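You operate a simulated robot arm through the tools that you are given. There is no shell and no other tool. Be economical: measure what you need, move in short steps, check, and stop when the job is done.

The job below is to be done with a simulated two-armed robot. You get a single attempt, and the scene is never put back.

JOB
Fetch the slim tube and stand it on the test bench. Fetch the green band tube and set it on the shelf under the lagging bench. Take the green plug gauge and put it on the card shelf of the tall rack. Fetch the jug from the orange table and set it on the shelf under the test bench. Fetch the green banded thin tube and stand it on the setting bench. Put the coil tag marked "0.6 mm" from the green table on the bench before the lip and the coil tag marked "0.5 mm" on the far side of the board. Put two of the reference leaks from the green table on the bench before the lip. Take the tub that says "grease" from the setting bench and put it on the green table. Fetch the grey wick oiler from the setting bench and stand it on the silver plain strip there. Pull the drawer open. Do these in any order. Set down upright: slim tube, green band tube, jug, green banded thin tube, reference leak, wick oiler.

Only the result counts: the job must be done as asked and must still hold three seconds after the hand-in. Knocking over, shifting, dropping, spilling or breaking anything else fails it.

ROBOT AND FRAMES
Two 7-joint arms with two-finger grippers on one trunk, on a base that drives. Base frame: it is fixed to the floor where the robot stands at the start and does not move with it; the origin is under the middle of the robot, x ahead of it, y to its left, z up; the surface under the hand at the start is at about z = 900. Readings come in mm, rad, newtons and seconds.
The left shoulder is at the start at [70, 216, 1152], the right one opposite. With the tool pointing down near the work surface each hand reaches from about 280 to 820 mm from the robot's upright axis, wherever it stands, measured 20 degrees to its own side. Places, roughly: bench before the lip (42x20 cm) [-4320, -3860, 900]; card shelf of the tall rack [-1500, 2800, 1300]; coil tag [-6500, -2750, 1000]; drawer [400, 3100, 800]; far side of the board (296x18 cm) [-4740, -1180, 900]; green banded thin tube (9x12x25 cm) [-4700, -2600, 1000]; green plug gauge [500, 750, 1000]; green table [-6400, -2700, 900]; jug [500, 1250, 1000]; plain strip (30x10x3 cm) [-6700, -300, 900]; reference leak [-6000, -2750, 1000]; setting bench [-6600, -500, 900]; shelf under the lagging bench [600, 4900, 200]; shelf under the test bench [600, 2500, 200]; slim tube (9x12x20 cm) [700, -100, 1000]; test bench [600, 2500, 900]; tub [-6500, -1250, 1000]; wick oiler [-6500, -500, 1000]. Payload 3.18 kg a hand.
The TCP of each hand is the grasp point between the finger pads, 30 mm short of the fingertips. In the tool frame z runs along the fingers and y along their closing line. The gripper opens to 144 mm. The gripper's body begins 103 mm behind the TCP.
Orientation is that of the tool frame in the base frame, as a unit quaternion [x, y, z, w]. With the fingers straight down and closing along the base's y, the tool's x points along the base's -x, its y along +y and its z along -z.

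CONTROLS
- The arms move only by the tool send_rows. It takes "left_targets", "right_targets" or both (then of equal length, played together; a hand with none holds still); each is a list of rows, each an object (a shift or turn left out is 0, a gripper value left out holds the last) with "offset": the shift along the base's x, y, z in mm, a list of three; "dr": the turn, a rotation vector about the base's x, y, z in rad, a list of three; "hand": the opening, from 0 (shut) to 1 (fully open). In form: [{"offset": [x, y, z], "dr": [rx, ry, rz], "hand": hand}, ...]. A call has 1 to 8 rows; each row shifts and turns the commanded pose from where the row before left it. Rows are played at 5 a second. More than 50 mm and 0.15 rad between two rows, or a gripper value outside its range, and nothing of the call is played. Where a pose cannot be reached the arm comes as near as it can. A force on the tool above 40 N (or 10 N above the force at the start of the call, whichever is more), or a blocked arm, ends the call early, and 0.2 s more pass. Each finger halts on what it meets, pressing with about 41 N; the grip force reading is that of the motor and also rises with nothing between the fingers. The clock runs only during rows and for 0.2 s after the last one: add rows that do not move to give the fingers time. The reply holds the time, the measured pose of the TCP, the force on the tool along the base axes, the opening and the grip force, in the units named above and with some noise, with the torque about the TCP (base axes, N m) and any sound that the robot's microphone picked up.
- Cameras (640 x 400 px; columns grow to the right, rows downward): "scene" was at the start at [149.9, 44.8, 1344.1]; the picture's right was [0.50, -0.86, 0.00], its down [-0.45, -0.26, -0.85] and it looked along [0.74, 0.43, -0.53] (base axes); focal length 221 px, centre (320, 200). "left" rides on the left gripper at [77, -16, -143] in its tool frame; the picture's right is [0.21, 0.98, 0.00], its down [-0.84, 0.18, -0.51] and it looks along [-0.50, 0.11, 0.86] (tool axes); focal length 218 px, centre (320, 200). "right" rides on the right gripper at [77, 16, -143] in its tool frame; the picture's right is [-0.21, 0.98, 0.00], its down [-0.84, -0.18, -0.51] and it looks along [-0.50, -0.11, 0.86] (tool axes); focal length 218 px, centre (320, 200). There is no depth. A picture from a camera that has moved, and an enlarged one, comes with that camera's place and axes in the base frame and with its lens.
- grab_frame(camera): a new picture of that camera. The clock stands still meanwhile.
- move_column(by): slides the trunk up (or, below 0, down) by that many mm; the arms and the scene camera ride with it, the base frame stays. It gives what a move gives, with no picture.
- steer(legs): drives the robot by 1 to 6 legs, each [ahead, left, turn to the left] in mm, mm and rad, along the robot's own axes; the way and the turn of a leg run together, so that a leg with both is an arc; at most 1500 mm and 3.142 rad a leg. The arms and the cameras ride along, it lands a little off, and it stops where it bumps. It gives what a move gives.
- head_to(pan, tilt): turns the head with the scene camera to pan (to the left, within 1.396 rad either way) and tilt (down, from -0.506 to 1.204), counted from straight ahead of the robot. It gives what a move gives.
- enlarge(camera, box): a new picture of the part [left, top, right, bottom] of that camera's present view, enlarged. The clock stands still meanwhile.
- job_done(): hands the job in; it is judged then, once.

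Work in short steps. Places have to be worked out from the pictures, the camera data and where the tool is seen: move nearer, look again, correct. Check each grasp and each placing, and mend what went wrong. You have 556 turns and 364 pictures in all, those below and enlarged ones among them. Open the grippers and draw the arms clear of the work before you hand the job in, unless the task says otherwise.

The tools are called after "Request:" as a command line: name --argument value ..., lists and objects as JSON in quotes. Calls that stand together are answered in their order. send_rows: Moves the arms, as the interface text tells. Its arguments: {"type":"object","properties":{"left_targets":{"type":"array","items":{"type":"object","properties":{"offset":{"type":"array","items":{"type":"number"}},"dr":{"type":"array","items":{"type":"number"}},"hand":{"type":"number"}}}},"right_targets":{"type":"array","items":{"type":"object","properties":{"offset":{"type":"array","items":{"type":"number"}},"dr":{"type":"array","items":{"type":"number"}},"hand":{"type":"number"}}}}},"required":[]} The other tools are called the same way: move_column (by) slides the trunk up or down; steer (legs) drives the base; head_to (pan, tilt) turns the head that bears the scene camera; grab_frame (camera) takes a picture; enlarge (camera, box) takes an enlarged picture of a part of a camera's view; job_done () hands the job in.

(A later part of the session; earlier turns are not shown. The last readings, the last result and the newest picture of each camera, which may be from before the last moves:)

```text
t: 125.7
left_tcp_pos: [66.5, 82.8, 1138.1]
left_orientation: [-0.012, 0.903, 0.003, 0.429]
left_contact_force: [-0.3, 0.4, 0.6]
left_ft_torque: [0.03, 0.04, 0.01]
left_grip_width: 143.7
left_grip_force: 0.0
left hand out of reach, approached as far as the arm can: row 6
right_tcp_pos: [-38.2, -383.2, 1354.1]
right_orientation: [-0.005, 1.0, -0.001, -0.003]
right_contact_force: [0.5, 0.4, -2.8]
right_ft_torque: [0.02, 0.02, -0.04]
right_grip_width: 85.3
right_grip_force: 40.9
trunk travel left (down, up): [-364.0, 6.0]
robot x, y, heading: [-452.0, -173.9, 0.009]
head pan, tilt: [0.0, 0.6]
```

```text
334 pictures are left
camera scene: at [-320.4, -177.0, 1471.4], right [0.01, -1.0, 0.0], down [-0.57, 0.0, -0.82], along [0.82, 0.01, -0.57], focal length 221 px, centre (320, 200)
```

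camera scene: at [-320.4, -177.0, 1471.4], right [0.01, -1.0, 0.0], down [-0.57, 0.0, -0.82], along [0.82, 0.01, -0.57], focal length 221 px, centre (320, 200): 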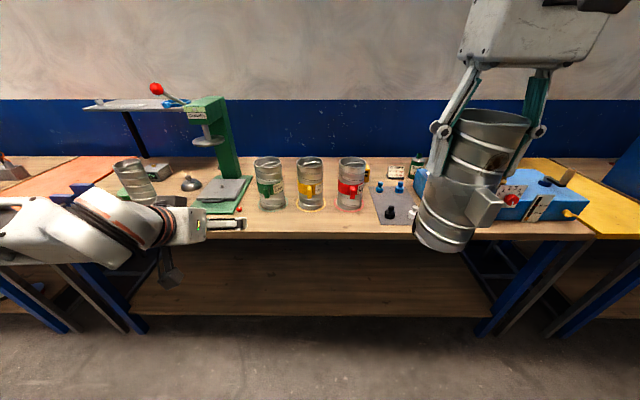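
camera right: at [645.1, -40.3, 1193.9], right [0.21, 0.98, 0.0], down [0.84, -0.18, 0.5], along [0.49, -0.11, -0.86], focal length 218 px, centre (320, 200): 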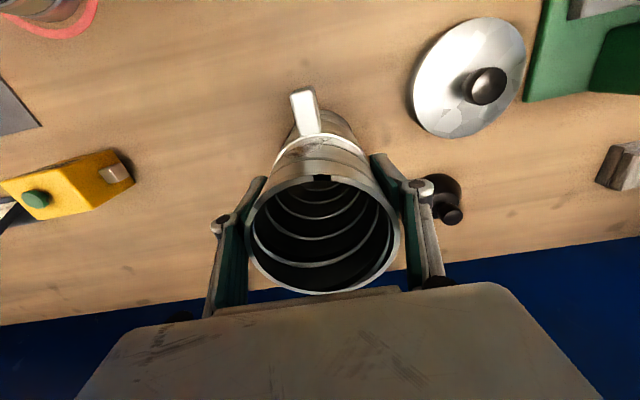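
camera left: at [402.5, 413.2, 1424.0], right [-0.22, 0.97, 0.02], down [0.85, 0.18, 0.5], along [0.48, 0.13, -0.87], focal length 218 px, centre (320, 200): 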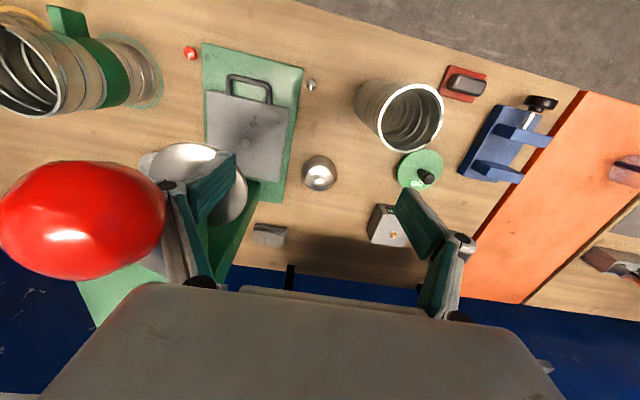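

Left tool now pitched ~51° forward. Lower to z≈1050 and align to y=37 before driving in.

Request:
send_rows --left_targets '[{"offset": [0, -20, -30]}, {"offset": [0, -20, -30]}, {"offset": [0, 0, -30]}]'

Request:
steer --legs '[[220, 0, -0.009]]'

Request:
grab_frame --camera "left"

Request:
grab_frame --camera "scene"

```text
t: 126.5
left_tcp_pos: [63.5, 44.3, 1048.3]
left_orientation: [-0.011, 0.902, 0.003, 0.431]
left_contact_force: [-0.3, -0.4, -1.2]
left_ft_torque: [0.0, -0.03, 0.01]
left_grip_width: 143.8
left_grip_force: 0.0
right_tcp_pos: [-41.9, -379.9, 1353.6]
right_orientation: [-0.006, 1.0, -0.002, -0.003]
right_contact_force: [-0.7, 0.1, -0.9]
right_ft_torque: [-0.03, 0.03, 0.04]
right_grip_width: 85.6
right_grip_force: 41.2
trunk travel left (down, up): [-364.0, 6.0]
robot x, y, heading: [-450.6, -180.0, 0.011]
head pan, tilt: [0.0, 0.6]
```

```text
t: 128.2
left_tcp_pos: [286.3, 37.7, 1048.4]
left_orientation: [-0.006, 0.903, 0.001, 0.43]
left_contact_force: [-0.6, 0.7, 0.2]
left_ft_torque: [-0.03, 0.01, -0.02]
left_grip_width: 143.8
left_grip_force: 0.1
right_tcp_pos: [176.0, -384.1, 1354.1]
right_orientation: [-0.001, 1.0, -0.002, -0.003]
right_contact_force: [-0.2, 0.7, -3.6]
right_ft_torque: [0.01, 0.04, -0.01]
right_grip_width: 85.2
right_grip_force: 41.6
trunk travel left (down, up): [-364.0, 6.0]
robot x, y, heading: [-230.5, -171.2, 0.004]
head pan, tilt: [0.0, 0.6]
```

```text
333 pictures are left
camera left: at [126.9, 20.2, 1078.4], right [-0.14, 0.98, -0.16], down [0.14, 0.18, 0.97], along [0.98, 0.12, -0.16], focal length 218 px, centre (320, 200)
```

left: 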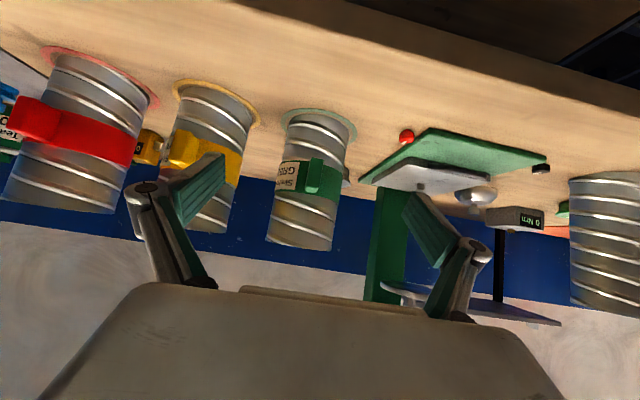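

```text
332 pictures are left
camera scene: at [-101.8, -176.3, 1471.5], right [0.0, -1.0, 0.0], down [-0.57, 0.0, -0.82], along [0.82, 0.0, -0.57], focal length 221 px, centre (320, 200)
```

scene: 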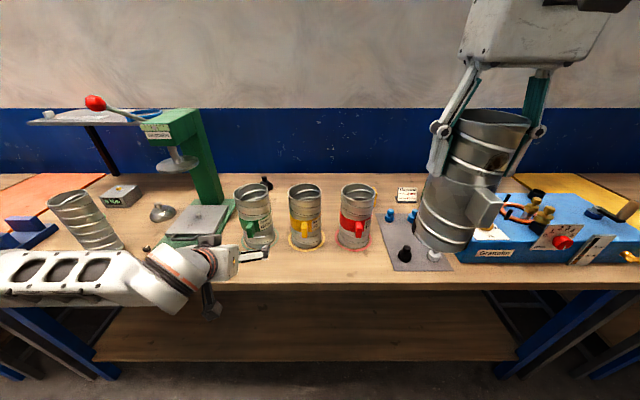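

Mug centre ≈[487,39], Ø≈106. Pre-close slightly (130 mm) so knuckles clear the yellow mug, and drive 140 closer.

Request:
send_rows --left_targets '[{"offset": [0, 2, 0], "hand": 0.9}, {"hand": 0.9}]'

Request:
steer --legs '[[130, 0, -0.004]]'

Request:
grab_frame --camera "left"

Request:
grab_frame --camera "scene"

```text
t: 128.8
left_tcp_pos: [286.9, 42.2, 1048.7]
left_orientation: [-0.006, 0.903, 0.002, 0.429]
left_contact_force: [0.4, -0.4, 0.8]
left_ft_torque: [0.0, 0.01, -0.01]
left_grip_width: 129.7
left_grip_force: 0.0
right_tcp_pos: [174.5, -385.3, 1352.8]
right_orientation: [0.0, 1.0, -0.002, -0.003]
right_contact_force: [-0.6, -1.0, -2.6]
right_ft_torque: [-0.04, 0.04, 0.01]
right_grip_width: 85.4
right_grip_force: 41.6
trunk travel left (down, up): [-364.0, 6.0]
robot x, y, heading: [-232.6, -177.4, -0.002]
head pan, tilt: [0.0, 0.6]
```

```text
t: 130.1
left_tcp_pos: [415.6, 39.7, 1047.7]
left_orientation: [-0.005, 0.903, 0.0, 0.429]
left_contact_force: [0.2, -0.5, 0.2]
left_ft_torque: [0.03, 0.01, 0.04]
left_grip_width: 129.5
left_grip_force: 0.0
right_tcp_pos: [304.9, -386.3, 1353.0]
right_orientation: [0.002, 1.0, -0.002, -0.003]
right_contact_force: [1.2, 0.7, -3.8]
right_ft_torque: [0.01, 0.05, -0.01]
right_grip_width: 85.2
right_grip_force: 41.0
trunk travel left (down, up): [-364.0, 6.0]
robot x, y, heading: [-105.9, -176.3, 0.0]
head pan, tilt: [0.0, 0.6]
```

```text
331 pictures are left
camera left: at [256.2, 20.9, 1077.9], right [-0.14, 0.98, -0.16], down [0.14, 0.18, 0.97], along [0.98, 0.12, -0.16], focal length 218 px, centre (320, 200)
```

left: 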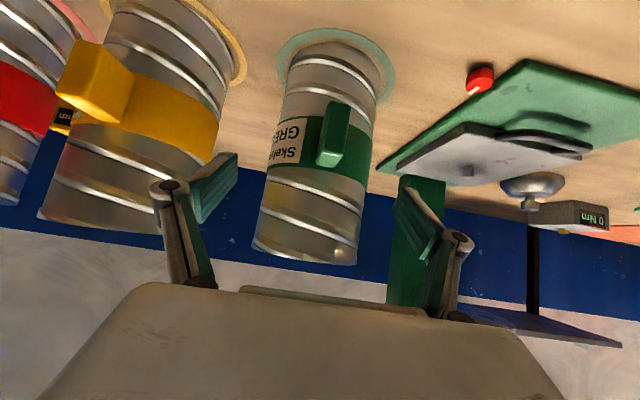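

```text
330 pictures are left
camera scene: at [27.0, -177.0, 1471.5], right [0.0, -1.0, 0.0], down [-0.57, 0.0, -0.82], along [0.82, 0.0, -0.57], focal length 221 px, centre (320, 200)
```

scene: 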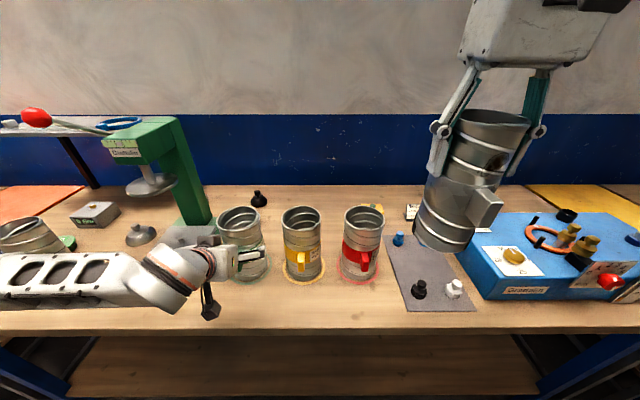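

Alignment is good (mug y≈41 vs TCP 40). Advance 72 mm with the arm and close.

Request:
send_rows --left_targets '[{"offset": [36, 1, 0]}, {"offset": [36, 0, 0]}, {"hand": 0.6}, {"hand": 0.5}, {"hand": 0.5}]'

Request:
grab_frame --camera "left"

```text
t: 131.3
left_tcp_pos: [489.5, 39.1, 1047.3]
left_orientation: [-0.005, 0.903, 0.0, 0.43]
left_contact_force: [0.1, 1.2, 0.2]
left_ft_torque: [0.01, 0.0, 0.03]
left_grip_width: 105.4
left_grip_force: 41.1
right_tcp_pos: [304.0, -386.6, 1353.3]
right_orientation: [0.002, 1.0, -0.002, -0.002]
right_contact_force: [-0.2, 0.1, -2.4]
right_ft_torque: [-0.01, 0.0, 0.06]
right_grip_width: 85.3
right_grip_force: 40.9
trunk travel left (down, up): [-364.0, 6.0]
robot x, y, heading: [-103.1, -172.6, -0.001]
head pan, tilt: [0.0, 0.6]
```

```text
329 pictures are left
camera left: at [328.6, 20.9, 1077.9], right [-0.14, 0.98, -0.16], down [0.14, 0.18, 0.97], along [0.98, 0.12, -0.16], focal length 218 px, centre (320, 200)
```

left: 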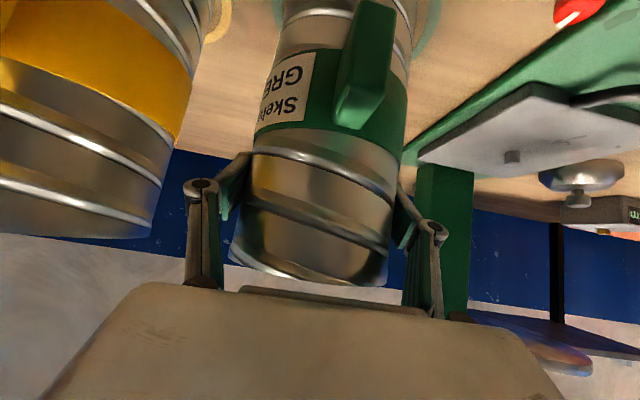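

Gripped at 105 mm. Lift and check with the scene camera, then back out.

Request:
send_rows --left_targets '[{"offset": [0, 0, 40]}, {"offset": [0, 0, 40]}, {"offset": [0, 0, 20]}]'

Request:
steer --legs '[[-200, 0, 0]]'

Request:
grab_frame --camera "scene"

```text
t: 132.1
left_tcp_pos: [487.5, 39.4, 1147.7]
left_orientation: [-0.005, 0.903, 0.001, 0.429]
left_contact_force: [0.2, -0.1, -2.4]
left_ft_torque: [0.0, -0.03, 0.01]
left_grip_width: 105.4
left_grip_force: 41.3
right_tcp_pos: [304.1, -385.6, 1354.4]
right_orientation: [0.002, 1.0, -0.001, -0.003]
right_contact_force: [-0.5, 0.0, -3.8]
right_ft_torque: [0.01, 0.02, -0.02]
right_grip_width: 85.4
right_grip_force: 40.7
trunk travel left (down, up): [-364.0, 6.0]
robot x, y, heading: [-104.7, -176.2, -0.005]
head pan, tilt: [0.0, 0.6]
```

```text
t: 133.6
left_tcp_pos: [291.2, 40.3, 1147.1]
left_orientation: [-0.004, 0.903, 0.0, 0.43]
left_contact_force: [0.2, 0.2, -2.5]
left_ft_torque: [0.0, 0.01, 0.03]
left_grip_width: 105.1
left_grip_force: 40.7
right_tcp_pos: [106.9, -385.6, 1354.4]
right_orientation: [0.003, 1.0, -0.002, -0.003]
right_contact_force: [0.1, -0.3, -2.8]
right_ft_torque: [0.01, -0.01, 0.01]
right_grip_width: 85.1
right_grip_force: 41.1
trunk travel left (down, up): [-364.0, 6.0]
robot x, y, heading: [-298.0, -176.4, -0.008]
head pan, tilt: [0.0, 0.6]
```

```text
328 pictures are left
camera scene: at [-170.5, -176.1, 1471.6], right [-0.01, -1.0, 0.0], down [-0.56, 0.0, -0.83], along [0.83, 0.0, -0.56], focal length 221 px, centre (320, 200)
```

scene: 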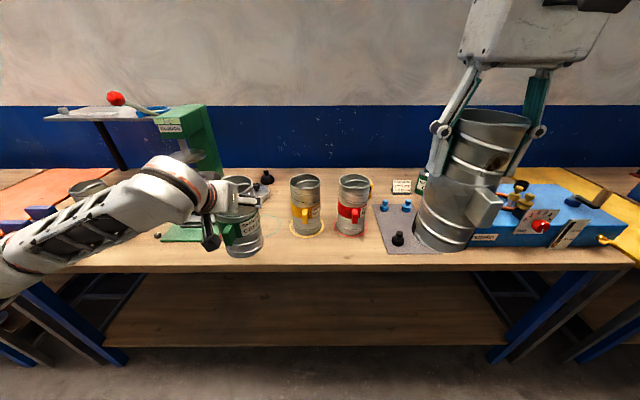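

Both held. Drive back a bit and left toward the test bench's right half.

Request:
steer --legs '[[-110, 0, 0.008], [0, 1100, 0], [0, 1000, 0]]'

Request:
head_to --pan -0.2 --tilt 0.6

Request:
grab_frame --camera "scene"

```text
t: 153.1
left_tcp_pos: [173.2, 2154.9, 1147.5]
left_orientation: [-0.011, 0.903, 0.003, 0.43]
left_contact_force: [0.4, 0.6, -2.7]
left_ft_torque: [-0.01, -0.02, -0.01]
left_grip_width: 105.7
left_grip_force: 41.3
right_tcp_pos: [-4.6, 1725.0, 1353.6]
right_orientation: [-0.005, 1.0, -0.002, -0.002]
right_contact_force: [0.4, 0.5, -2.7]
right_ft_torque: [0.01, -0.03, 0.02]
right_grip_width: 85.1
right_grip_force: 40.5
trunk travel left (down, up): [-364.0, 6.0]
robot x, y, heading: [-416.2, 1931.2, 0.007]
head pan, tilt: [0.0, 0.6]
```

```text
t: 153.8
left_tcp_pos: [173.3, 2154.7, 1147.2]
left_orientation: [-0.011, 0.903, 0.004, 0.429]
left_contact_force: [-0.5, 0.0, -3.1]
left_ft_torque: [0.04, -0.01, 0.0]
left_grip_width: 105.6
left_grip_force: 41.6
right_tcp_pos: [-3.0, 1725.5, 1354.4]
right_orientation: [-0.005, 1.0, -0.002, -0.003]
right_contact_force: [0.1, 0.6, -2.8]
right_ft_torque: [0.02, -0.01, 0.0]
right_grip_width: 85.5
right_grip_force: 41.0
trunk travel left (down, up): [-364.0, 6.0]
robot x, y, heading: [-413.0, 1930.7, 0.008]
head pan, tilt: [-0.201, 0.6]
```

```text
327 pictures are left
camera scene: at [-286.5, 1913.8, 1471.6], right [-0.19, -0.98, 0.0], down [-0.56, 0.11, -0.82], along [0.81, -0.16, -0.57], focal length 221 px, centre (320, 200)
```

scene: 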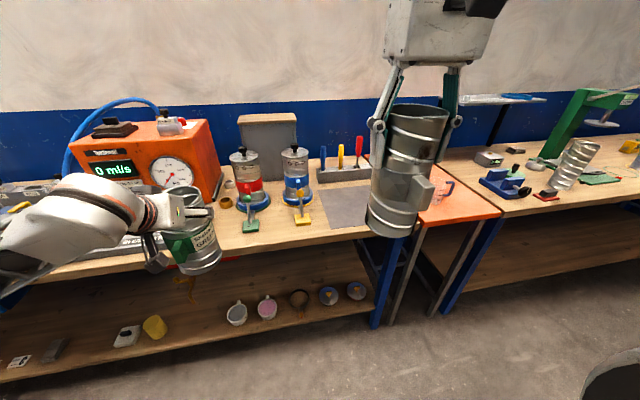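

I enlarge to search for a free spot.

Request:
enlarge --camera "scene" --box '[180, 120, 400, 280]'

```text
2.50 times, centred on (290, 200) of scene
camera zoom: at [-286.5, 1913.8, 1471.6], right [-0.19, -0.98, 0.0], down [-0.56, 0.11, -0.82], along [0.81, -0.16, -0.57], focal length 553 px, centre (395, 200)
```

zoom: 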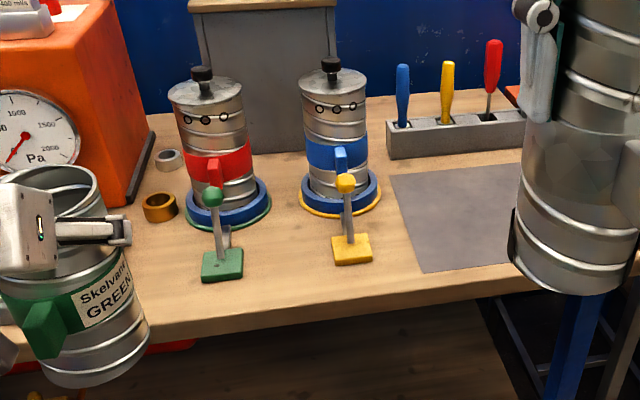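

Free spot between the flags at about [362,1950] (bench edge x≈264). Move base to about [-240,1985] and bring right arm over at height.

Request:
steer --legs '[[0, 54, -0.008], [173, 0, 0]]'

Request:
send_rows --right_targets '[{"offset": [20, 43, -10]}, {"offset": [20, 43, -10]}, {"offset": [20, 43, -10]}, {"offset": [20, 42, -10]}]'

Request:
grab_frame --camera "scene"

Request:
grab_frame --camera "right"

```text
t: 156.1
left_tcp_pos: [348.4, 2204.1, 1146.3]
left_orientation: [-0.007, 0.903, 0.001, 0.429]
left_contact_force: [0.5, -0.5, -3.1]
left_ft_torque: [0.01, -0.01, 0.02]
left_grip_width: 105.6
left_grip_force: 41.2
right_tcp_pos: [168.2, 1776.5, 1353.7]
right_orientation: [-0.001, 1.0, -0.002, -0.004]
right_contact_force: [0.0, 0.2, -2.4]
right_ft_torque: [0.02, 0.03, 0.02]
right_grip_width: 85.2
right_grip_force: 41.1
trunk travel left (down, up): [-364.0, 6.0]
robot x, y, heading: [-244.0, 1986.1, 0.004]
head pan, tilt: [-0.201, 0.6]
```

```text
t: 157.1
left_tcp_pos: [348.0, 2206.5, 1147.1]
left_orientation: [-0.009, 0.903, 0.002, 0.429]
left_contact_force: [0.2, 0.5, -3.9]
left_ft_torque: [-0.05, -0.02, -0.02]
left_grip_width: 105.6
left_grip_force: 40.9
right_tcp_pos: [247.0, 1950.6, 1313.9]
right_orientation: [-0.002, 1.0, -0.004, -0.004]
right_contact_force: [-0.3, -0.6, -2.9]
right_ft_torque: [-0.02, 0.01, 0.03]
right_grip_width: 85.2
right_grip_force: 41.1
trunk travel left (down, up): [-364.0, 6.0]
robot x, y, heading: [-244.3, 1982.8, 0.001]
head pan, tilt: [-0.201, 0.6]
```

```text
325 pictures are left
camera scene: at [-114.1, 1968.8, 1471.5], right [-0.2, -0.98, 0.0], down [-0.55, 0.11, -0.82], along [0.81, -0.16, -0.57], focal length 221 px, centre (320, 200)
```

scene: 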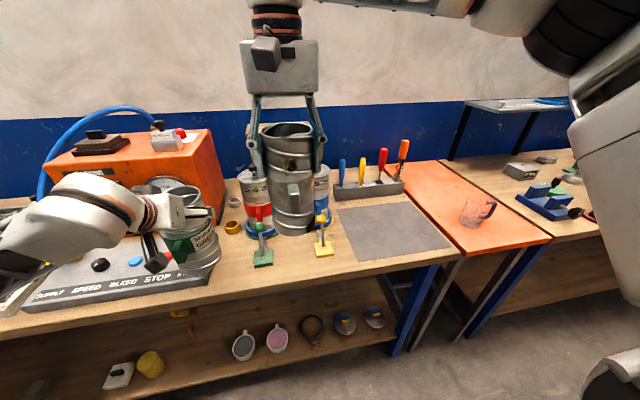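

```text
324 pictures are left
camera right: at [171.7, 1968.0, 1456.9], right [0.21, 0.98, -0.01], down [0.85, -0.17, 0.5], along [0.49, -0.11, -0.86], focal length 218 px, centre (320, 200)
```

right: 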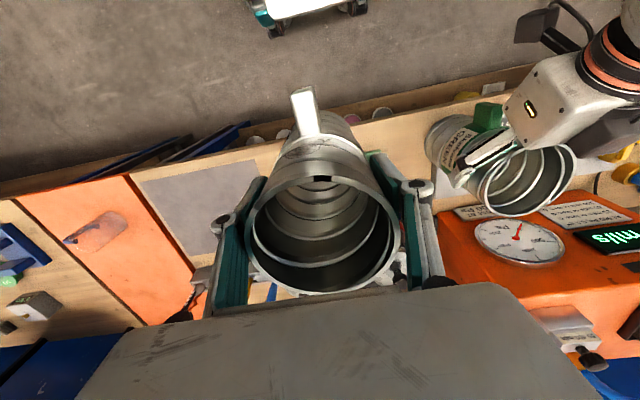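

Flags confirmed at y≈2056 and 1850; target [375,1953]. Extend and descend to z≈1075.

Request:
send_rows --right_targets '[{"offset": [43, 1, -10]}, {"offset": [43, 1, -20]}, {"offset": [42, 0, -40]}, {"offset": [0, 0, -45]}, {"offset": [0, 0, -45]}, {"offset": [0, 0, -45]}, {"offset": [0, 0, -35]}]'

Request:
grab_frame --camera "scene"

Request:
grab_frame --camera "right"

```text
refused: row 3 steps farther than a row can; nothing moved
```

```text
323 pictures are left
camera scene: at [-114.1, 1968.8, 1471.5], right [-0.2, -0.98, 0.0], down [-0.55, 0.11, -0.82], along [0.81, -0.16, -0.57], focal length 221 px, centre (320, 200)
```

scene: 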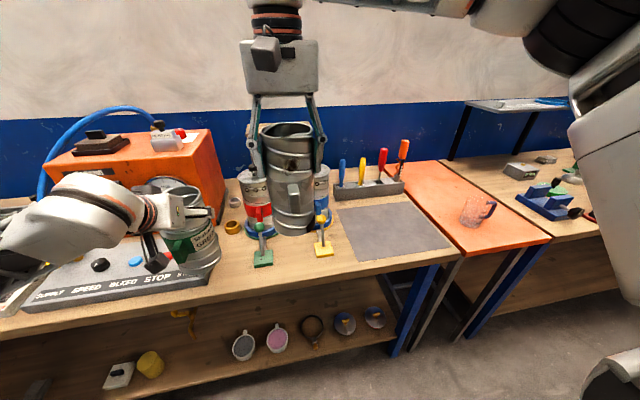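

```text
322 pictures are left
camera right: at [171.7, 1968.0, 1456.9], right [0.21, 0.98, -0.01], down [0.85, -0.17, 0.5], along [0.49, -0.11, -0.86], focal length 218 px, centre (320, 200)
```

right: 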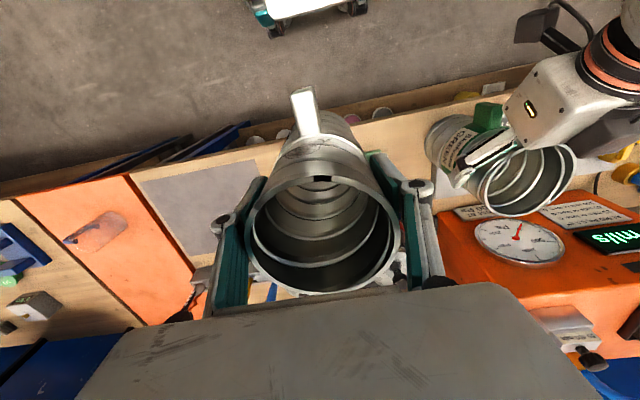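

Step too large in one row; I split it.

Request:
send_rows --right_targets '[{"offset": [43, 1, -15]}, {"offset": [43, 1, -20]}, {"offset": [42, 0, -20]}, {"offset": [0, 0, -48]}, {"offset": [0, 0, -48]}, {"offset": [0, 0, -46]}, {"offset": [0, 0, -42]}]'

Request:
grab_frame --camera "scene"

Request:
grab_frame --camera "right"

```text
t: 158.7
left_tcp_pos: [347.6, 2203.0, 1146.1]
left_orientation: [-0.008, 0.903, 0.003, 0.429]
left_contact_force: [0.2, -0.1, -3.5]
left_ft_torque: [-0.01, -0.04, -0.01]
left_grip_width: 105.5
left_grip_force: 41.4
right_tcp_pos: [365.8, 1949.0, 1079.3]
right_orientation: [-0.002, 1.0, -0.002, -0.003]
right_contact_force: [0.5, 0.4, -2.6]
right_ft_torque: [0.06, 0.04, -0.01]
right_grip_width: 85.3
right_grip_force: 41.0
right hand out of reach, approached as far as the arm can: row 3
trunk travel left (down, up): [-364.0, 6.0]
robot x, y, heading: [-245.4, 1984.8, 0.003]
head pan, tilt: [-0.201, 0.6]
```

```text
321 pictures are left
camera scene: at [-114.1, 1966.1, 1471.5], right [-0.2, -0.98, 0.0], down [-0.55, 0.11, -0.82], along [0.81, -0.16, -0.57], focal length 221 px, centre (320, 200)
```

scene: 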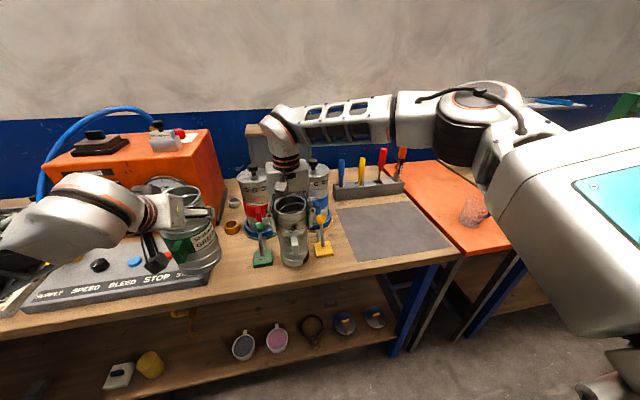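

```text
320 pictures are left
camera right: at [289.0, 1966.2, 1222.4], right [0.21, 0.98, 0.0], down [0.85, -0.18, 0.5], along [0.49, -0.11, -0.86], focal length 218 px, centre (320, 200)
```

right: 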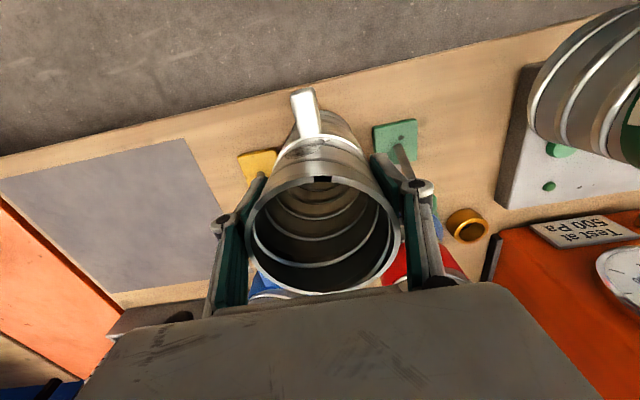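

Close to the flag sticks; enlarge to check clearance.

Request:
enlarge --camera "scene" --box '[220, 140, 360, 280]'

Request:
enlarge --camera "right" --box '[200, 60, 480, 300]'

```text
2.86 times, centred on (290, 210) of scene
camera zoom: at [-114.1, 1966.1, 1471.5], right [-0.2, -0.98, 0.0], down [-0.55, 0.11, -0.82], along [0.81, -0.16, -0.57], focal length 632 px, centre (406, 171)
```

zoom: 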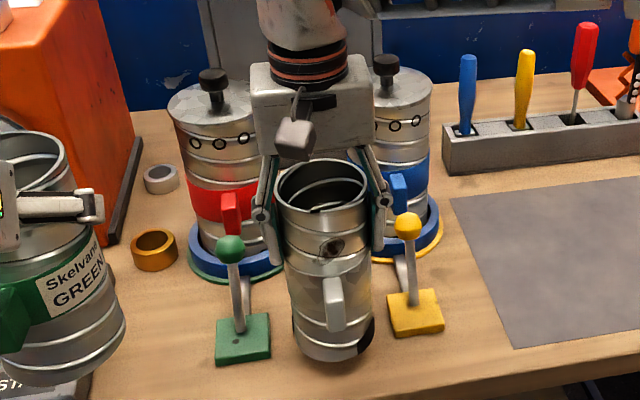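

```text
1.67 times, centred on (340, 180) of right
camera zoom: at [289.0, 1966.2, 1222.4], right [0.21, 0.98, 0.0], down [0.85, -0.18, 0.5], along [0.49, -0.11, -0.86], focal length 364 px, centre (287, 233)
```

zoom: 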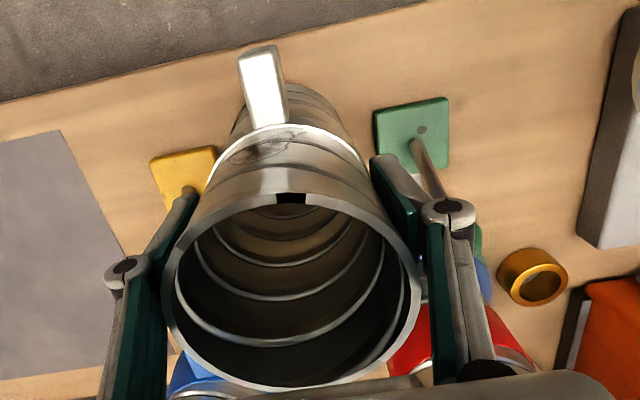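

Clearance is fine. Lower gently to the surface.

Request:
send_rows --right_targets '[{"offset": [5, 2, -14]}, {"offset": [0, 0, -8]}, {"offset": [0, 0, -4]}, {"offset": [0, 0, -3]}]'

```text
t: 159.7
left_tcp_pos: [347.3, 2203.5, 1146.9]
left_orientation: [-0.008, 0.902, 0.003, 0.431]
left_contact_force: [0.3, -0.6, -2.4]
left_ft_torque: [0.03, -0.02, 0.0]
left_grip_width: 105.2
left_grip_force: 40.8
right_tcp_pos: [368.3, 1950.6, 1051.1]
right_orientation: [-0.002, 1.0, -0.002, -0.002]
right_contact_force: [0.5, 0.2, -2.7]
right_ft_torque: [-0.02, 0.03, 0.01]
right_grip_width: 85.4
right_grip_force: 40.8
trunk travel left (down, up): [-364.0, 6.0]
robot x, y, heading: [-242.9, 1986.7, -0.001]
head pan, tilt: [-0.201, 0.6]
```

No contact yet; go down in 2 mm steps.

Request:
send_rows --right_targets '[{"offset": [0, 0, -2]}, {"offset": [0, 0, -2]}, {"offset": [0, 0, -2]}]'

```text
t: 160.5
left_tcp_pos: [344.4, 2203.5, 1149.4]
left_orientation: [-0.007, 0.903, 0.002, 0.43]
left_contact_force: [-0.4, -0.4, -3.1]
left_ft_torque: [-0.04, -0.07, 0.03]
left_grip_width: 105.3
left_grip_force: 41.3
right_tcp_pos: [368.2, 1950.3, 1048.9]
right_orientation: [0.001, 1.0, 0.0, 0.001]
right_contact_force: [-1.2, -4.8, 31.0]
right_ft_torque: [-0.18, 0.41, -0.03]
right_grip_width: 85.5
right_grip_force: 40.9
trunk travel left (down, up): [-364.0, 6.0]
robot x, y, heading: [-242.3, 1986.3, 0.001]
head pan, tilt: [-0.201, 0.6]
```

Contact (31 N up). Release by opening modestly, then rise.

Request:
send_rows --right_targets '[{"offset": [0, 0, 2], "hand": 0.66}, {"hand": 0.72}, {"hand": 0.72}]'

Request:
enlarge --camera "right" --box '[200, 60, 480, 300]'

```text
t: 161.3
left_tcp_pos: [346.5, 2203.8, 1146.8]
left_orientation: [-0.007, 0.903, 0.002, 0.43]
left_contact_force: [-0.7, -0.6, -2.7]
left_ft_torque: [0.03, -0.05, -0.01]
left_grip_width: 105.4
left_grip_force: 40.9
right_tcp_pos: [369.3, 1951.9, 1047.5]
right_orientation: [-0.002, 1.0, -0.002, -0.004]
right_contact_force: [0.5, -0.4, -0.3]
right_ft_torque: [0.05, 0.01, -0.03]
right_grip_width: 103.7
right_grip_force: 0.0
trunk travel left (down, up): [-364.0, 6.0]
robot x, y, heading: [-243.0, 1986.5, 0.004]
head pan, tilt: [-0.201, 0.6]
```

```text
1.67 times, centred on (340, 180) of right
camera zoom: at [292.2, 1968.5, 1190.7], right [0.21, 0.98, 0.0], down [0.85, -0.18, 0.5], along [0.49, -0.11, -0.86], focal length 364 px, centre (287, 233)
```

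zoom: 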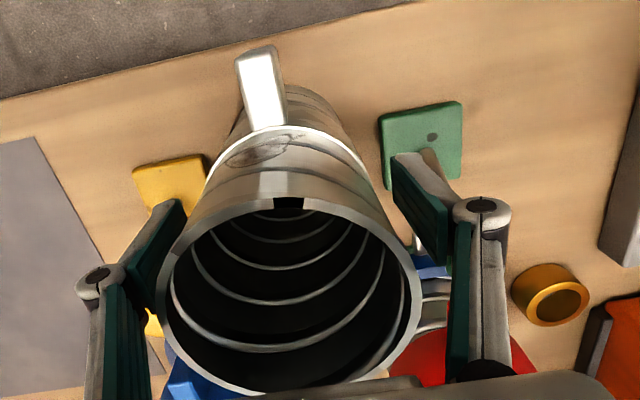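

Released cleanly. Raise the right hand straight up, then back.

Request:
send_rows --right_targets '[{"offset": [0, 0, 45]}, {"offset": [0, 0, 45]}, {"offset": [-5, 0, 45]}, {"offset": [-30, 0, 35]}, {"offset": [-45, -10, 10]}, {"offset": [-40, -30, 0]}, {"offset": [-20, -45, 0]}]'

Request:
enlarge --camera "scene" --box '[180, 100, 420, 280]'

```text
t: 162.9
left_tcp_pos: [345.9, 2201.2, 1149.0]
left_orientation: [-0.008, 0.903, 0.003, 0.43]
left_contact_force: [-0.2, 0.0, -2.6]
left_ft_torque: [0.06, -0.01, 0.04]
left_grip_width: 105.4
left_grip_force: 41.3
right_tcp_pos: [227.0, 1861.6, 1229.1]
right_orientation: [-0.001, 1.0, -0.002, -0.002]
right_contact_force: [0.2, -0.4, 0.3]
right_ft_torque: [0.06, -0.03, 0.0]
right_grip_width: 103.5
right_grip_force: 0.0
trunk travel left (down, up): [-364.0, 6.0]
robot x, y, heading: [-241.9, 1983.7, 0.005]
head pan, tilt: [-0.201, 0.6]
```

```text
2.22 times, centred on (300, 190) of scene
camera zoom: at [-115.7, 1964.2, 1471.6], right [-0.2, -0.98, 0.0], down [-0.55, 0.11, -0.82], along [0.81, -0.16, -0.57], focal length 492 px, centre (364, 222)
```

zoom: 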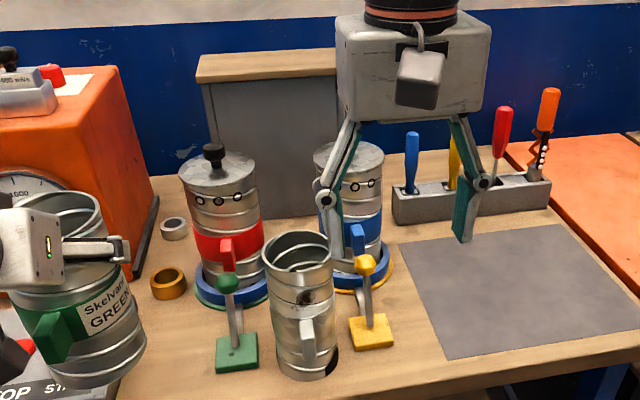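

Slim tube stands well. Now drive to the lagging bench with the green mug.

Request:
steer --legs '[[-210, 0, -0.005], [0, 1100, 0], [0, 1110, 0]]'

Request:
head_to --pan 0.1 --tilt 0.7

Request:
grab_frame --camera "scene"

```text
t: 168.0
left_tcp_pos: [142.0, 2496.7, 1145.4]
left_orientation: [-0.009, 0.903, 0.003, 0.429]
left_contact_force: [-0.3, 0.4, -3.0]
left_ft_torque: [-0.04, -0.05, -0.05]
left_grip_width: 105.4
left_grip_force: 41.2
right_tcp_pos: [24.3, 2157.5, 1229.4]
right_orientation: [-0.003, 1.0, -0.003, -0.003]
right_contact_force: [-0.8, 0.8, 0.1]
right_ft_torque: [-0.05, -0.04, -0.02]
right_grip_width: 103.5
right_grip_force: 0.1
trunk travel left (down, up): [-364.0, 6.0]
robot x, y, heading: [-445.5, 2272.2, 0.006]
head pan, tilt: [-0.201, 0.6]
stopped in leg 2: the robot was blocked; the commanded pose is now the measured one
```

```text
t: 168.8
left_tcp_pos: [142.0, 2495.3, 1146.3]
left_orientation: [-0.008, 0.903, 0.002, 0.429]
left_contact_force: [0.6, 0.4, -3.2]
left_ft_torque: [0.02, -0.07, -0.02]
left_grip_width: 105.3
left_grip_force: 41.1
right_tcp_pos: [23.3, 2156.6, 1228.7]
right_orientation: [-0.001, 1.0, -0.002, -0.002]
right_contact_force: [0.5, 1.0, 0.2]
right_ft_torque: [0.0, 0.0, 0.0]
right_grip_width: 104.0
right_grip_force: 0.0
trunk travel left (down, up): [-364.0, 6.0]
robot x, y, heading: [-448.0, 2274.4, 0.007]
head pan, tilt: [0.099, 0.7]
```

```text
315 pictures are left
camera scene: at [-321.5, 2282.9, 1463.0], right [0.1, -0.99, 0.0], down [-0.64, -0.07, -0.77], along [0.76, 0.08, -0.64], focal length 221 px, centre (320, 200)
```

scene: 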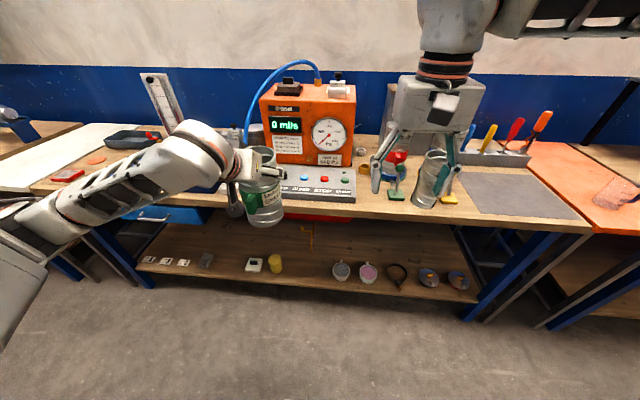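

Blocked by the back bench; move forward 90 and go on.

Request:
steer --legs '[[100, 0, -0.007], [0, 1000, 0], [0, 940, 0]]'

Request:
grab_frame --camera "scene"

```text
t: 169.7
left_tcp_pos: [181.5, 2493.1, 1142.1]
left_orientation: [-0.008, 0.905, 0.002, 0.426]
left_contact_force: [1.5, 0.3, -4.3]
left_ft_torque: [-0.01, 0.03, 0.03]
left_grip_width: 105.5
left_grip_force: 41.2
right_tcp_pos: [63.7, 2155.2, 1227.4]
right_orientation: [-0.001, 1.0, -0.002, -0.004]
right_contact_force: [1.3, -0.1, -0.7]
right_ft_torque: [0.03, 0.21, 0.03]
right_grip_width: 103.5
right_grip_force: 0.1
trunk travel left (down, up): [-364.0, 6.0]
robot x, y, heading: [-413.9, 2274.2, 0.003]
head pan, tilt: [0.099, 0.7]
stopped in leg 1: the robot was blocked; the commanded pose is now the measured one
```

```text
314 pictures are left
camera scene: at [-279.9, 2282.2, 1462.1], right [0.1, -0.99, 0.0], down [-0.65, -0.07, -0.76], along [0.76, 0.08, -0.65], focal length 221 px, centre (320, 200)
```

scene: 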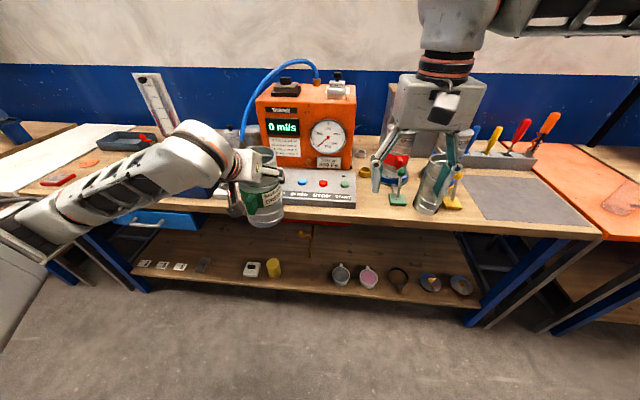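

Something catches on the left/rear. Look left.

Request:
head_to --pan 1.39 --tilt 0.6

Request:
grab_frame --camera "scene"

```text
t: 171.2
left_tcp_pos: [174.8, 2493.8, 1146.5]
left_orientation: [-0.008, 0.903, 0.002, 0.429]
left_contact_force: [-0.1, -1.2, -3.1]
left_ft_torque: [-0.02, -0.01, 0.02]
left_grip_width: 105.3
left_grip_force: 40.5
right_tcp_pos: [56.2, 2154.9, 1231.0]
right_orientation: [-0.001, 1.0, -0.002, -0.002]
right_contact_force: [-0.4, 0.8, -0.8]
right_ft_torque: [-0.01, 0.01, 0.01]
right_grip_width: 103.8
right_grip_force: 0.1
trunk travel left (down, up): [-364.0, 6.0]
robot x, y, heading: [-416.0, 2276.6, 0.002]
head pan, tilt: [1.389, 0.6]
```

```text
313 pictures are left
camera scene: at [-356.8, 2360.5, 1471.6], right [0.98, -0.18, 0.0], down [-0.1, -0.56, -0.82], along [0.15, 0.81, -0.57], focal length 221 px, centre (320, 200)
```

scene: 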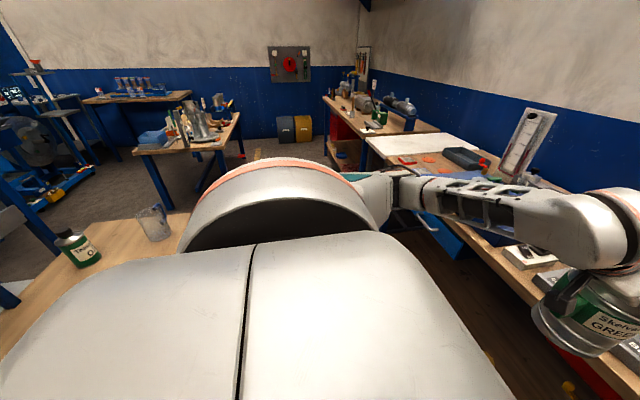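

Likely the base is pressed against the back bench's leg. Step right 60, then forward.

Request:
steer --legs '[[0, -60, 0], [80, 0, 0]]'

Request:
head_to --pan -1.39 --tilt 0.7

Request:
grab_frame --camera "scene"

```text
t: 173.1
left_tcp_pos: [255.3, 2431.6, 1147.1]
left_orientation: [-0.007, 0.903, 0.002, 0.429]
left_contact_force: [0.6, 0.4, -3.0]
left_ft_torque: [-0.02, -0.05, 0.0]
left_grip_width: 105.3
left_grip_force: 41.5
right_tcp_pos: [136.3, 2093.9, 1229.6]
right_orientation: [-0.001, 1.0, -0.002, -0.001]
right_contact_force: [0.4, -0.4, 0.0]
right_ft_torque: [0.01, 0.01, -0.01]
right_grip_width: 103.8
right_grip_force: 0.0
trunk travel left (down, up): [-364.0, 6.0]
robot x, y, heading: [-335.9, 2212.0, 0.006]
head pan, tilt: [1.389, 0.6]
```

```text
t: 175.5
left_tcp_pos: [255.2, 2432.6, 1147.4]
left_orientation: [-0.007, 0.903, 0.002, 0.429]
left_contact_force: [0.5, -0.5, -3.3]
left_ft_torque: [-0.01, -0.05, -0.02]
left_grip_width: 105.4
left_grip_force: 41.6
right_tcp_pos: [135.6, 2095.0, 1231.1]
right_orientation: [-0.002, 1.0, -0.001, -0.002]
right_contact_force: [0.0, 0.1, -0.8]
right_ft_torque: [-0.01, -0.01, 0.01]
right_grip_width: 103.5
right_grip_force: 0.1
trunk travel left (down, up): [-364.0, 6.0]
robot x, y, heading: [-334.3, 2210.4, 0.002]
head pan, tilt: [-1.389, 0.7]
```

```text
312 pictures are left
camera scene: at [-277.2, 2129.2, 1463.0], right [-0.98, -0.18, 0.0], down [-0.12, 0.63, -0.77], along [0.14, -0.75, -0.64], focal length 221 px, centre (320, 200)
```

scene: 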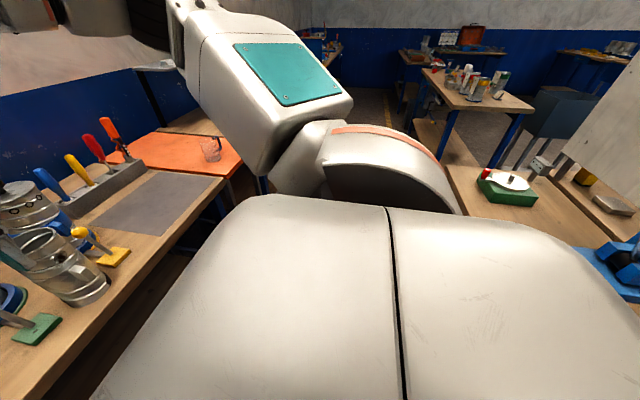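

Free now. Go forward slightly and left along x≈-310.

Request:
steer --legs '[[30, 0, -0.002], [0, 1000, 0], [0, 1000, 0]]'

Request:
head_to --pan 0.2 --tilt 0.7

Request:
grab_frame --camera "scene"

```text
t: 193.4
left_tcp_pos: [281.4, 4395.4, 1146.6]
left_orientation: [-0.013, 0.903, 0.004, 0.429]
left_contact_force: [-0.7, -0.7, -4.0]
left_ft_torque: [-0.01, -0.04, 0.0]
left_grip_width: 105.5
left_grip_force: 40.9
right_tcp_pos: [165.3, 4055.4, 1230.2]
right_orientation: [-0.007, 1.0, -0.002, -0.002]
right_contact_force: [0.5, 0.1, -0.5]
right_ft_torque: [-0.02, -0.02, 0.03]
right_grip_width: 103.8
right_grip_force: 0.0
trunk travel left (down, up): [-364.0, 6.0]
robot x, y, heading: [-308.0, 4171.1, 0.016]
head pan, tilt: [-1.389, 0.7]
```

```text
t: 195.0
left_tcp_pos: [279.2, 4394.7, 1147.3]
left_orientation: [-0.013, 0.903, 0.005, 0.429]
left_contact_force: [-0.6, -0.9, -3.2]
left_ft_torque: [-0.01, 0.0, 0.0]
left_grip_width: 105.5
left_grip_force: 41.1
right_tcp_pos: [165.1, 4056.3, 1230.8]
right_orientation: [-0.008, 1.0, -0.002, -0.003]
right_contact_force: [0.1, -0.9, 0.0]
right_ft_torque: [-0.02, 0.0, -0.02]
right_grip_width: 103.8
right_grip_force: 0.1
trunk travel left (down, up): [-364.0, 6.0]
robot x, y, heading: [-305.0, 4169.4, 0.017]
head pan, tilt: [0.201, 0.7]
```

```text
311 pictures are left
camera scene: at [-181.6, 4187.7, 1463.0], right [0.21, -0.98, 0.0], down [-0.63, -0.14, -0.76], along [0.75, 0.16, -0.64], focal length 221 px, centre (320, 200)
```

scene: 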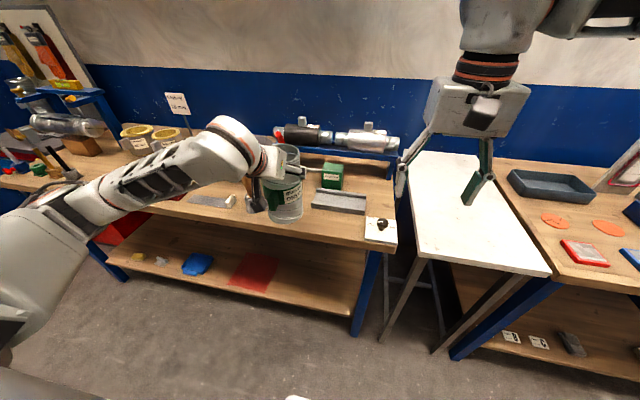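

Target [440,4400] on the lower shelf. Straighten heading and retract the left arm so the mug can descend in front of the bench.

Request:
steer --legs '[[-20, 0, -0.017]]'

Request:
send_rows --left_targets '[{"offset": [-40, 0, 0]}, {"offset": [-40, 0, 0]}, {"offset": [-40, 0, 0]}, {"offset": [-30, 0, 0]}]'

Request:
grab_frame --camera "scene"

```text
t: 195.8
left_tcp_pos: [264.6, 4384.6, 1146.1]
left_orientation: [-0.005, 0.903, 0.001, 0.429]
left_contact_force: [0.0, -0.6, -3.1]
left_ft_torque: [-0.01, -0.01, -0.02]
left_grip_width: 105.3
left_grip_force: 41.2
right_tcp_pos: [144.3, 4047.9, 1231.5]
right_orientation: [0.001, 1.0, -0.002, 0.0]
right_contact_force: [-0.1, -0.4, 0.2]
right_ft_torque: [-0.01, -0.03, 0.03]
right_grip_width: 103.5
right_grip_force: 0.1
trunk travel left (down, up): [-364.0, 6.0]
robot x, y, heading: [-323.2, 4171.7, -0.004]
head pan, tilt: [0.201, 0.7]
```

```text
t: 196.8
left_tcp_pos: [179.6, 4366.0, 1153.6]
left_orientation: [-0.004, 0.903, 0.001, 0.429]
left_contact_force: [0.0, -0.5, -3.5]
left_ft_torque: [0.0, 0.0, 0.01]
left_grip_width: 105.4
left_grip_force: 41.1
left hand out of reach, approached as far as the arm can: row 3, 4
right_tcp_pos: [144.0, 4048.7, 1231.0]
right_orientation: [0.0, 1.0, 0.0, -0.001]
right_contact_force: [0.1, -0.5, -0.3]
right_ft_torque: [0.03, 0.01, -0.01]
right_grip_width: 103.6
right_grip_force: 0.0
trunk travel left (down, up): [-364.0, 6.0]
robot x, y, heading: [-326.8, 4170.4, -0.003]
head pan, tilt: [0.201, 0.7]
```

```text
310 pictures are left
camera scene: at [-201.3, 4185.1, 1463.1], right [0.2, -0.98, 0.0], down [-0.63, -0.13, -0.77], along [0.75, 0.15, -0.64], focal length 221 px, centre (320, 200)
```

scene: 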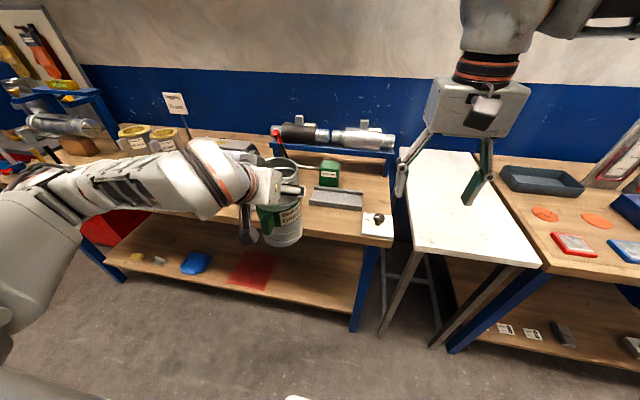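

Need a bit more clearance; back 45 mm.

Request:
steer --legs '[[-45, 0, 0.003]]'

```text
t: 197.7
left_tcp_pos: [134.3, 4367.3, 1154.8]
left_orientation: [-0.006, 0.903, 0.001, 0.429]
left_contact_force: [-1.1, 0.4, -3.6]
left_ft_torque: [0.02, -0.06, 0.03]
left_grip_width: 105.8
left_grip_force: 40.9
right_tcp_pos: [97.8, 4048.6, 1231.3]
right_orientation: [0.0, 1.0, -0.002, 0.0]
right_contact_force: [-0.7, -0.4, 1.5]
right_ft_torque: [0.0, -0.09, 0.0]
right_grip_width: 103.6
right_grip_force: 0.0
trunk travel left (down, up): [-364.0, 6.0]
robot x, y, heading: [-370.7, 4172.7, -0.003]
head pan, tilt: [0.201, 0.7]
```

Good. Lower the trunk 200 first and check.

Request:
move_column --by -200

Request:
grab_frame --camera "scene"

```text
t: 199.9
left_tcp_pos: [139.7, 4366.5, 834.2]
left_orientation: [-0.005, 0.953, 0.002, 0.304]
left_contact_force: [0.4, 0.2, -2.8]
left_ft_torque: [0.01, -0.06, -0.01]
left_grip_width: 105.4
left_grip_force: 40.3
right_tcp_pos: [98.3, 4047.7, 1032.4]
right_orientation: [0.0, 1.0, -0.001, 0.0]
right_contact_force: [-0.6, -0.8, 0.5]
right_ft_torque: [-0.02, -0.02, 0.0]
right_grip_width: 103.8
right_grip_force: 0.1
trunk travel left (down, up): [-164.0, 206.0]
robot x, y, heading: [-373.2, 4171.7, 0.002]
head pan, tilt: [0.201, 0.7]
```

```text
309 pictures are left
camera scene: at [-157.2, 4185.9, 1256.9], right [0.2, -0.98, 0.0], down [-0.63, -0.13, -0.77], along [0.75, 0.15, -0.64], focal length 221 px, centre (320, 200)
```

scene: 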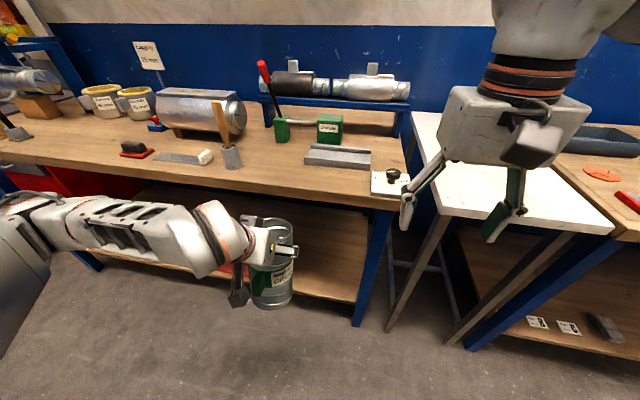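

The pitch changed with the trunk move (arm was at its limit). Restore the pitch and look.

Request:
send_rows --left_targets '[{"dr": [0, -0.134, 0]}, {"dr": [0, -0.134, 0]}, {}]'

Request:
enlarge --camera "scene" --box '[180, 180, 340, 320]'

```text
t: 200.7
left_tcp_pos: [170.0, 4354.5, 824.8]
left_orientation: [-0.005, 0.903, 0.002, 0.429]
left_contact_force: [0.2, 0.2, -4.2]
left_ft_torque: [-0.01, -0.03, -0.01]
left_grip_width: 105.4
left_grip_force: 40.8
left hand out of reach, approached as far as the arm can: row 1, 2
right_tcp_pos: [99.4, 4049.3, 1030.3]
right_orientation: [0.0, 1.0, -0.001, -0.001]
right_contact_force: [0.3, -0.5, 0.7]
right_ft_torque: [0.02, 0.02, 0.01]
right_grip_width: 103.8
right_grip_force: 0.2
trunk travel left (down, up): [-164.0, 206.0]
robot x, y, heading: [-372.6, 4169.8, -0.003]
head pan, tilt: [0.201, 0.7]
```

```text
2.86 times, centred on (260, 250) of scene
camera zoom: at [-156.3, 4185.9, 1256.6], right [0.2, -0.98, 0.0], down [-0.63, -0.13, -0.76], along [0.75, 0.15, -0.64], focal length 632 px, centre (491, 57)
```

zoom: 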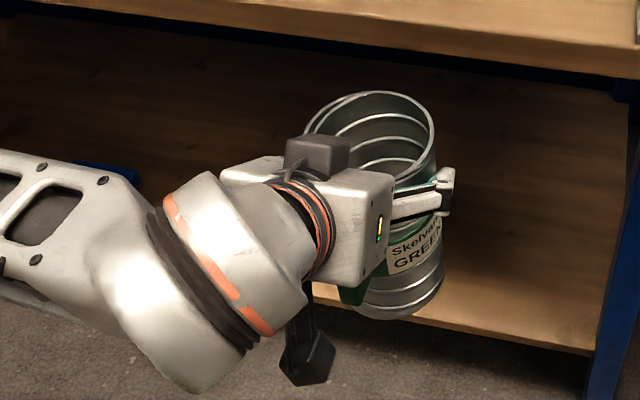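

Lower the hand with the arm 160 mm.

Request:
send_rows --left_targets '[{"offset": [0, 0, -40]}, {"offset": [0, 0, -40]}, {"offset": [0, 0, -40]}, {"offset": [0, 0, -40]}]'

Request:
grab_frame --camera "scene"

```text
t: 201.7
left_tcp_pos: [170.7, 4355.0, 663.3]
left_orientation: [-0.006, 0.904, 0.003, 0.428]
left_contact_force: [0.7, 0.4, -2.8]
left_ft_torque: [0.05, -0.01, -0.03]
left_grip_width: 105.3
left_grip_force: 41.5
right_tcp_pos: [99.5, 4049.4, 1030.4]
right_orientation: [0.0, 1.0, -0.001, -0.001]
right_contact_force: [0.3, 0.7, 0.0]
right_ft_torque: [0.0, 0.01, -0.02]
right_grip_width: 103.7
right_grip_force: 0.1
trunk travel left (down, up): [-164.0, 206.0]
robot x, y, heading: [-368.4, 4168.7, -0.003]
head pan, tilt: [0.201, 0.7]
```

```text
307 pictures are left
camera scene: at [-156.1, 4185.9, 1256.5], right [0.2, -0.98, 0.0], down [-0.63, -0.13, -0.76], along [0.75, 0.15, -0.64], focal length 221 px, centre (320, 200)
```

scene: 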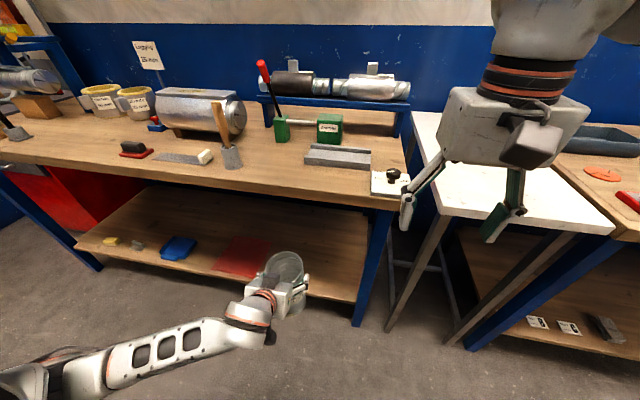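

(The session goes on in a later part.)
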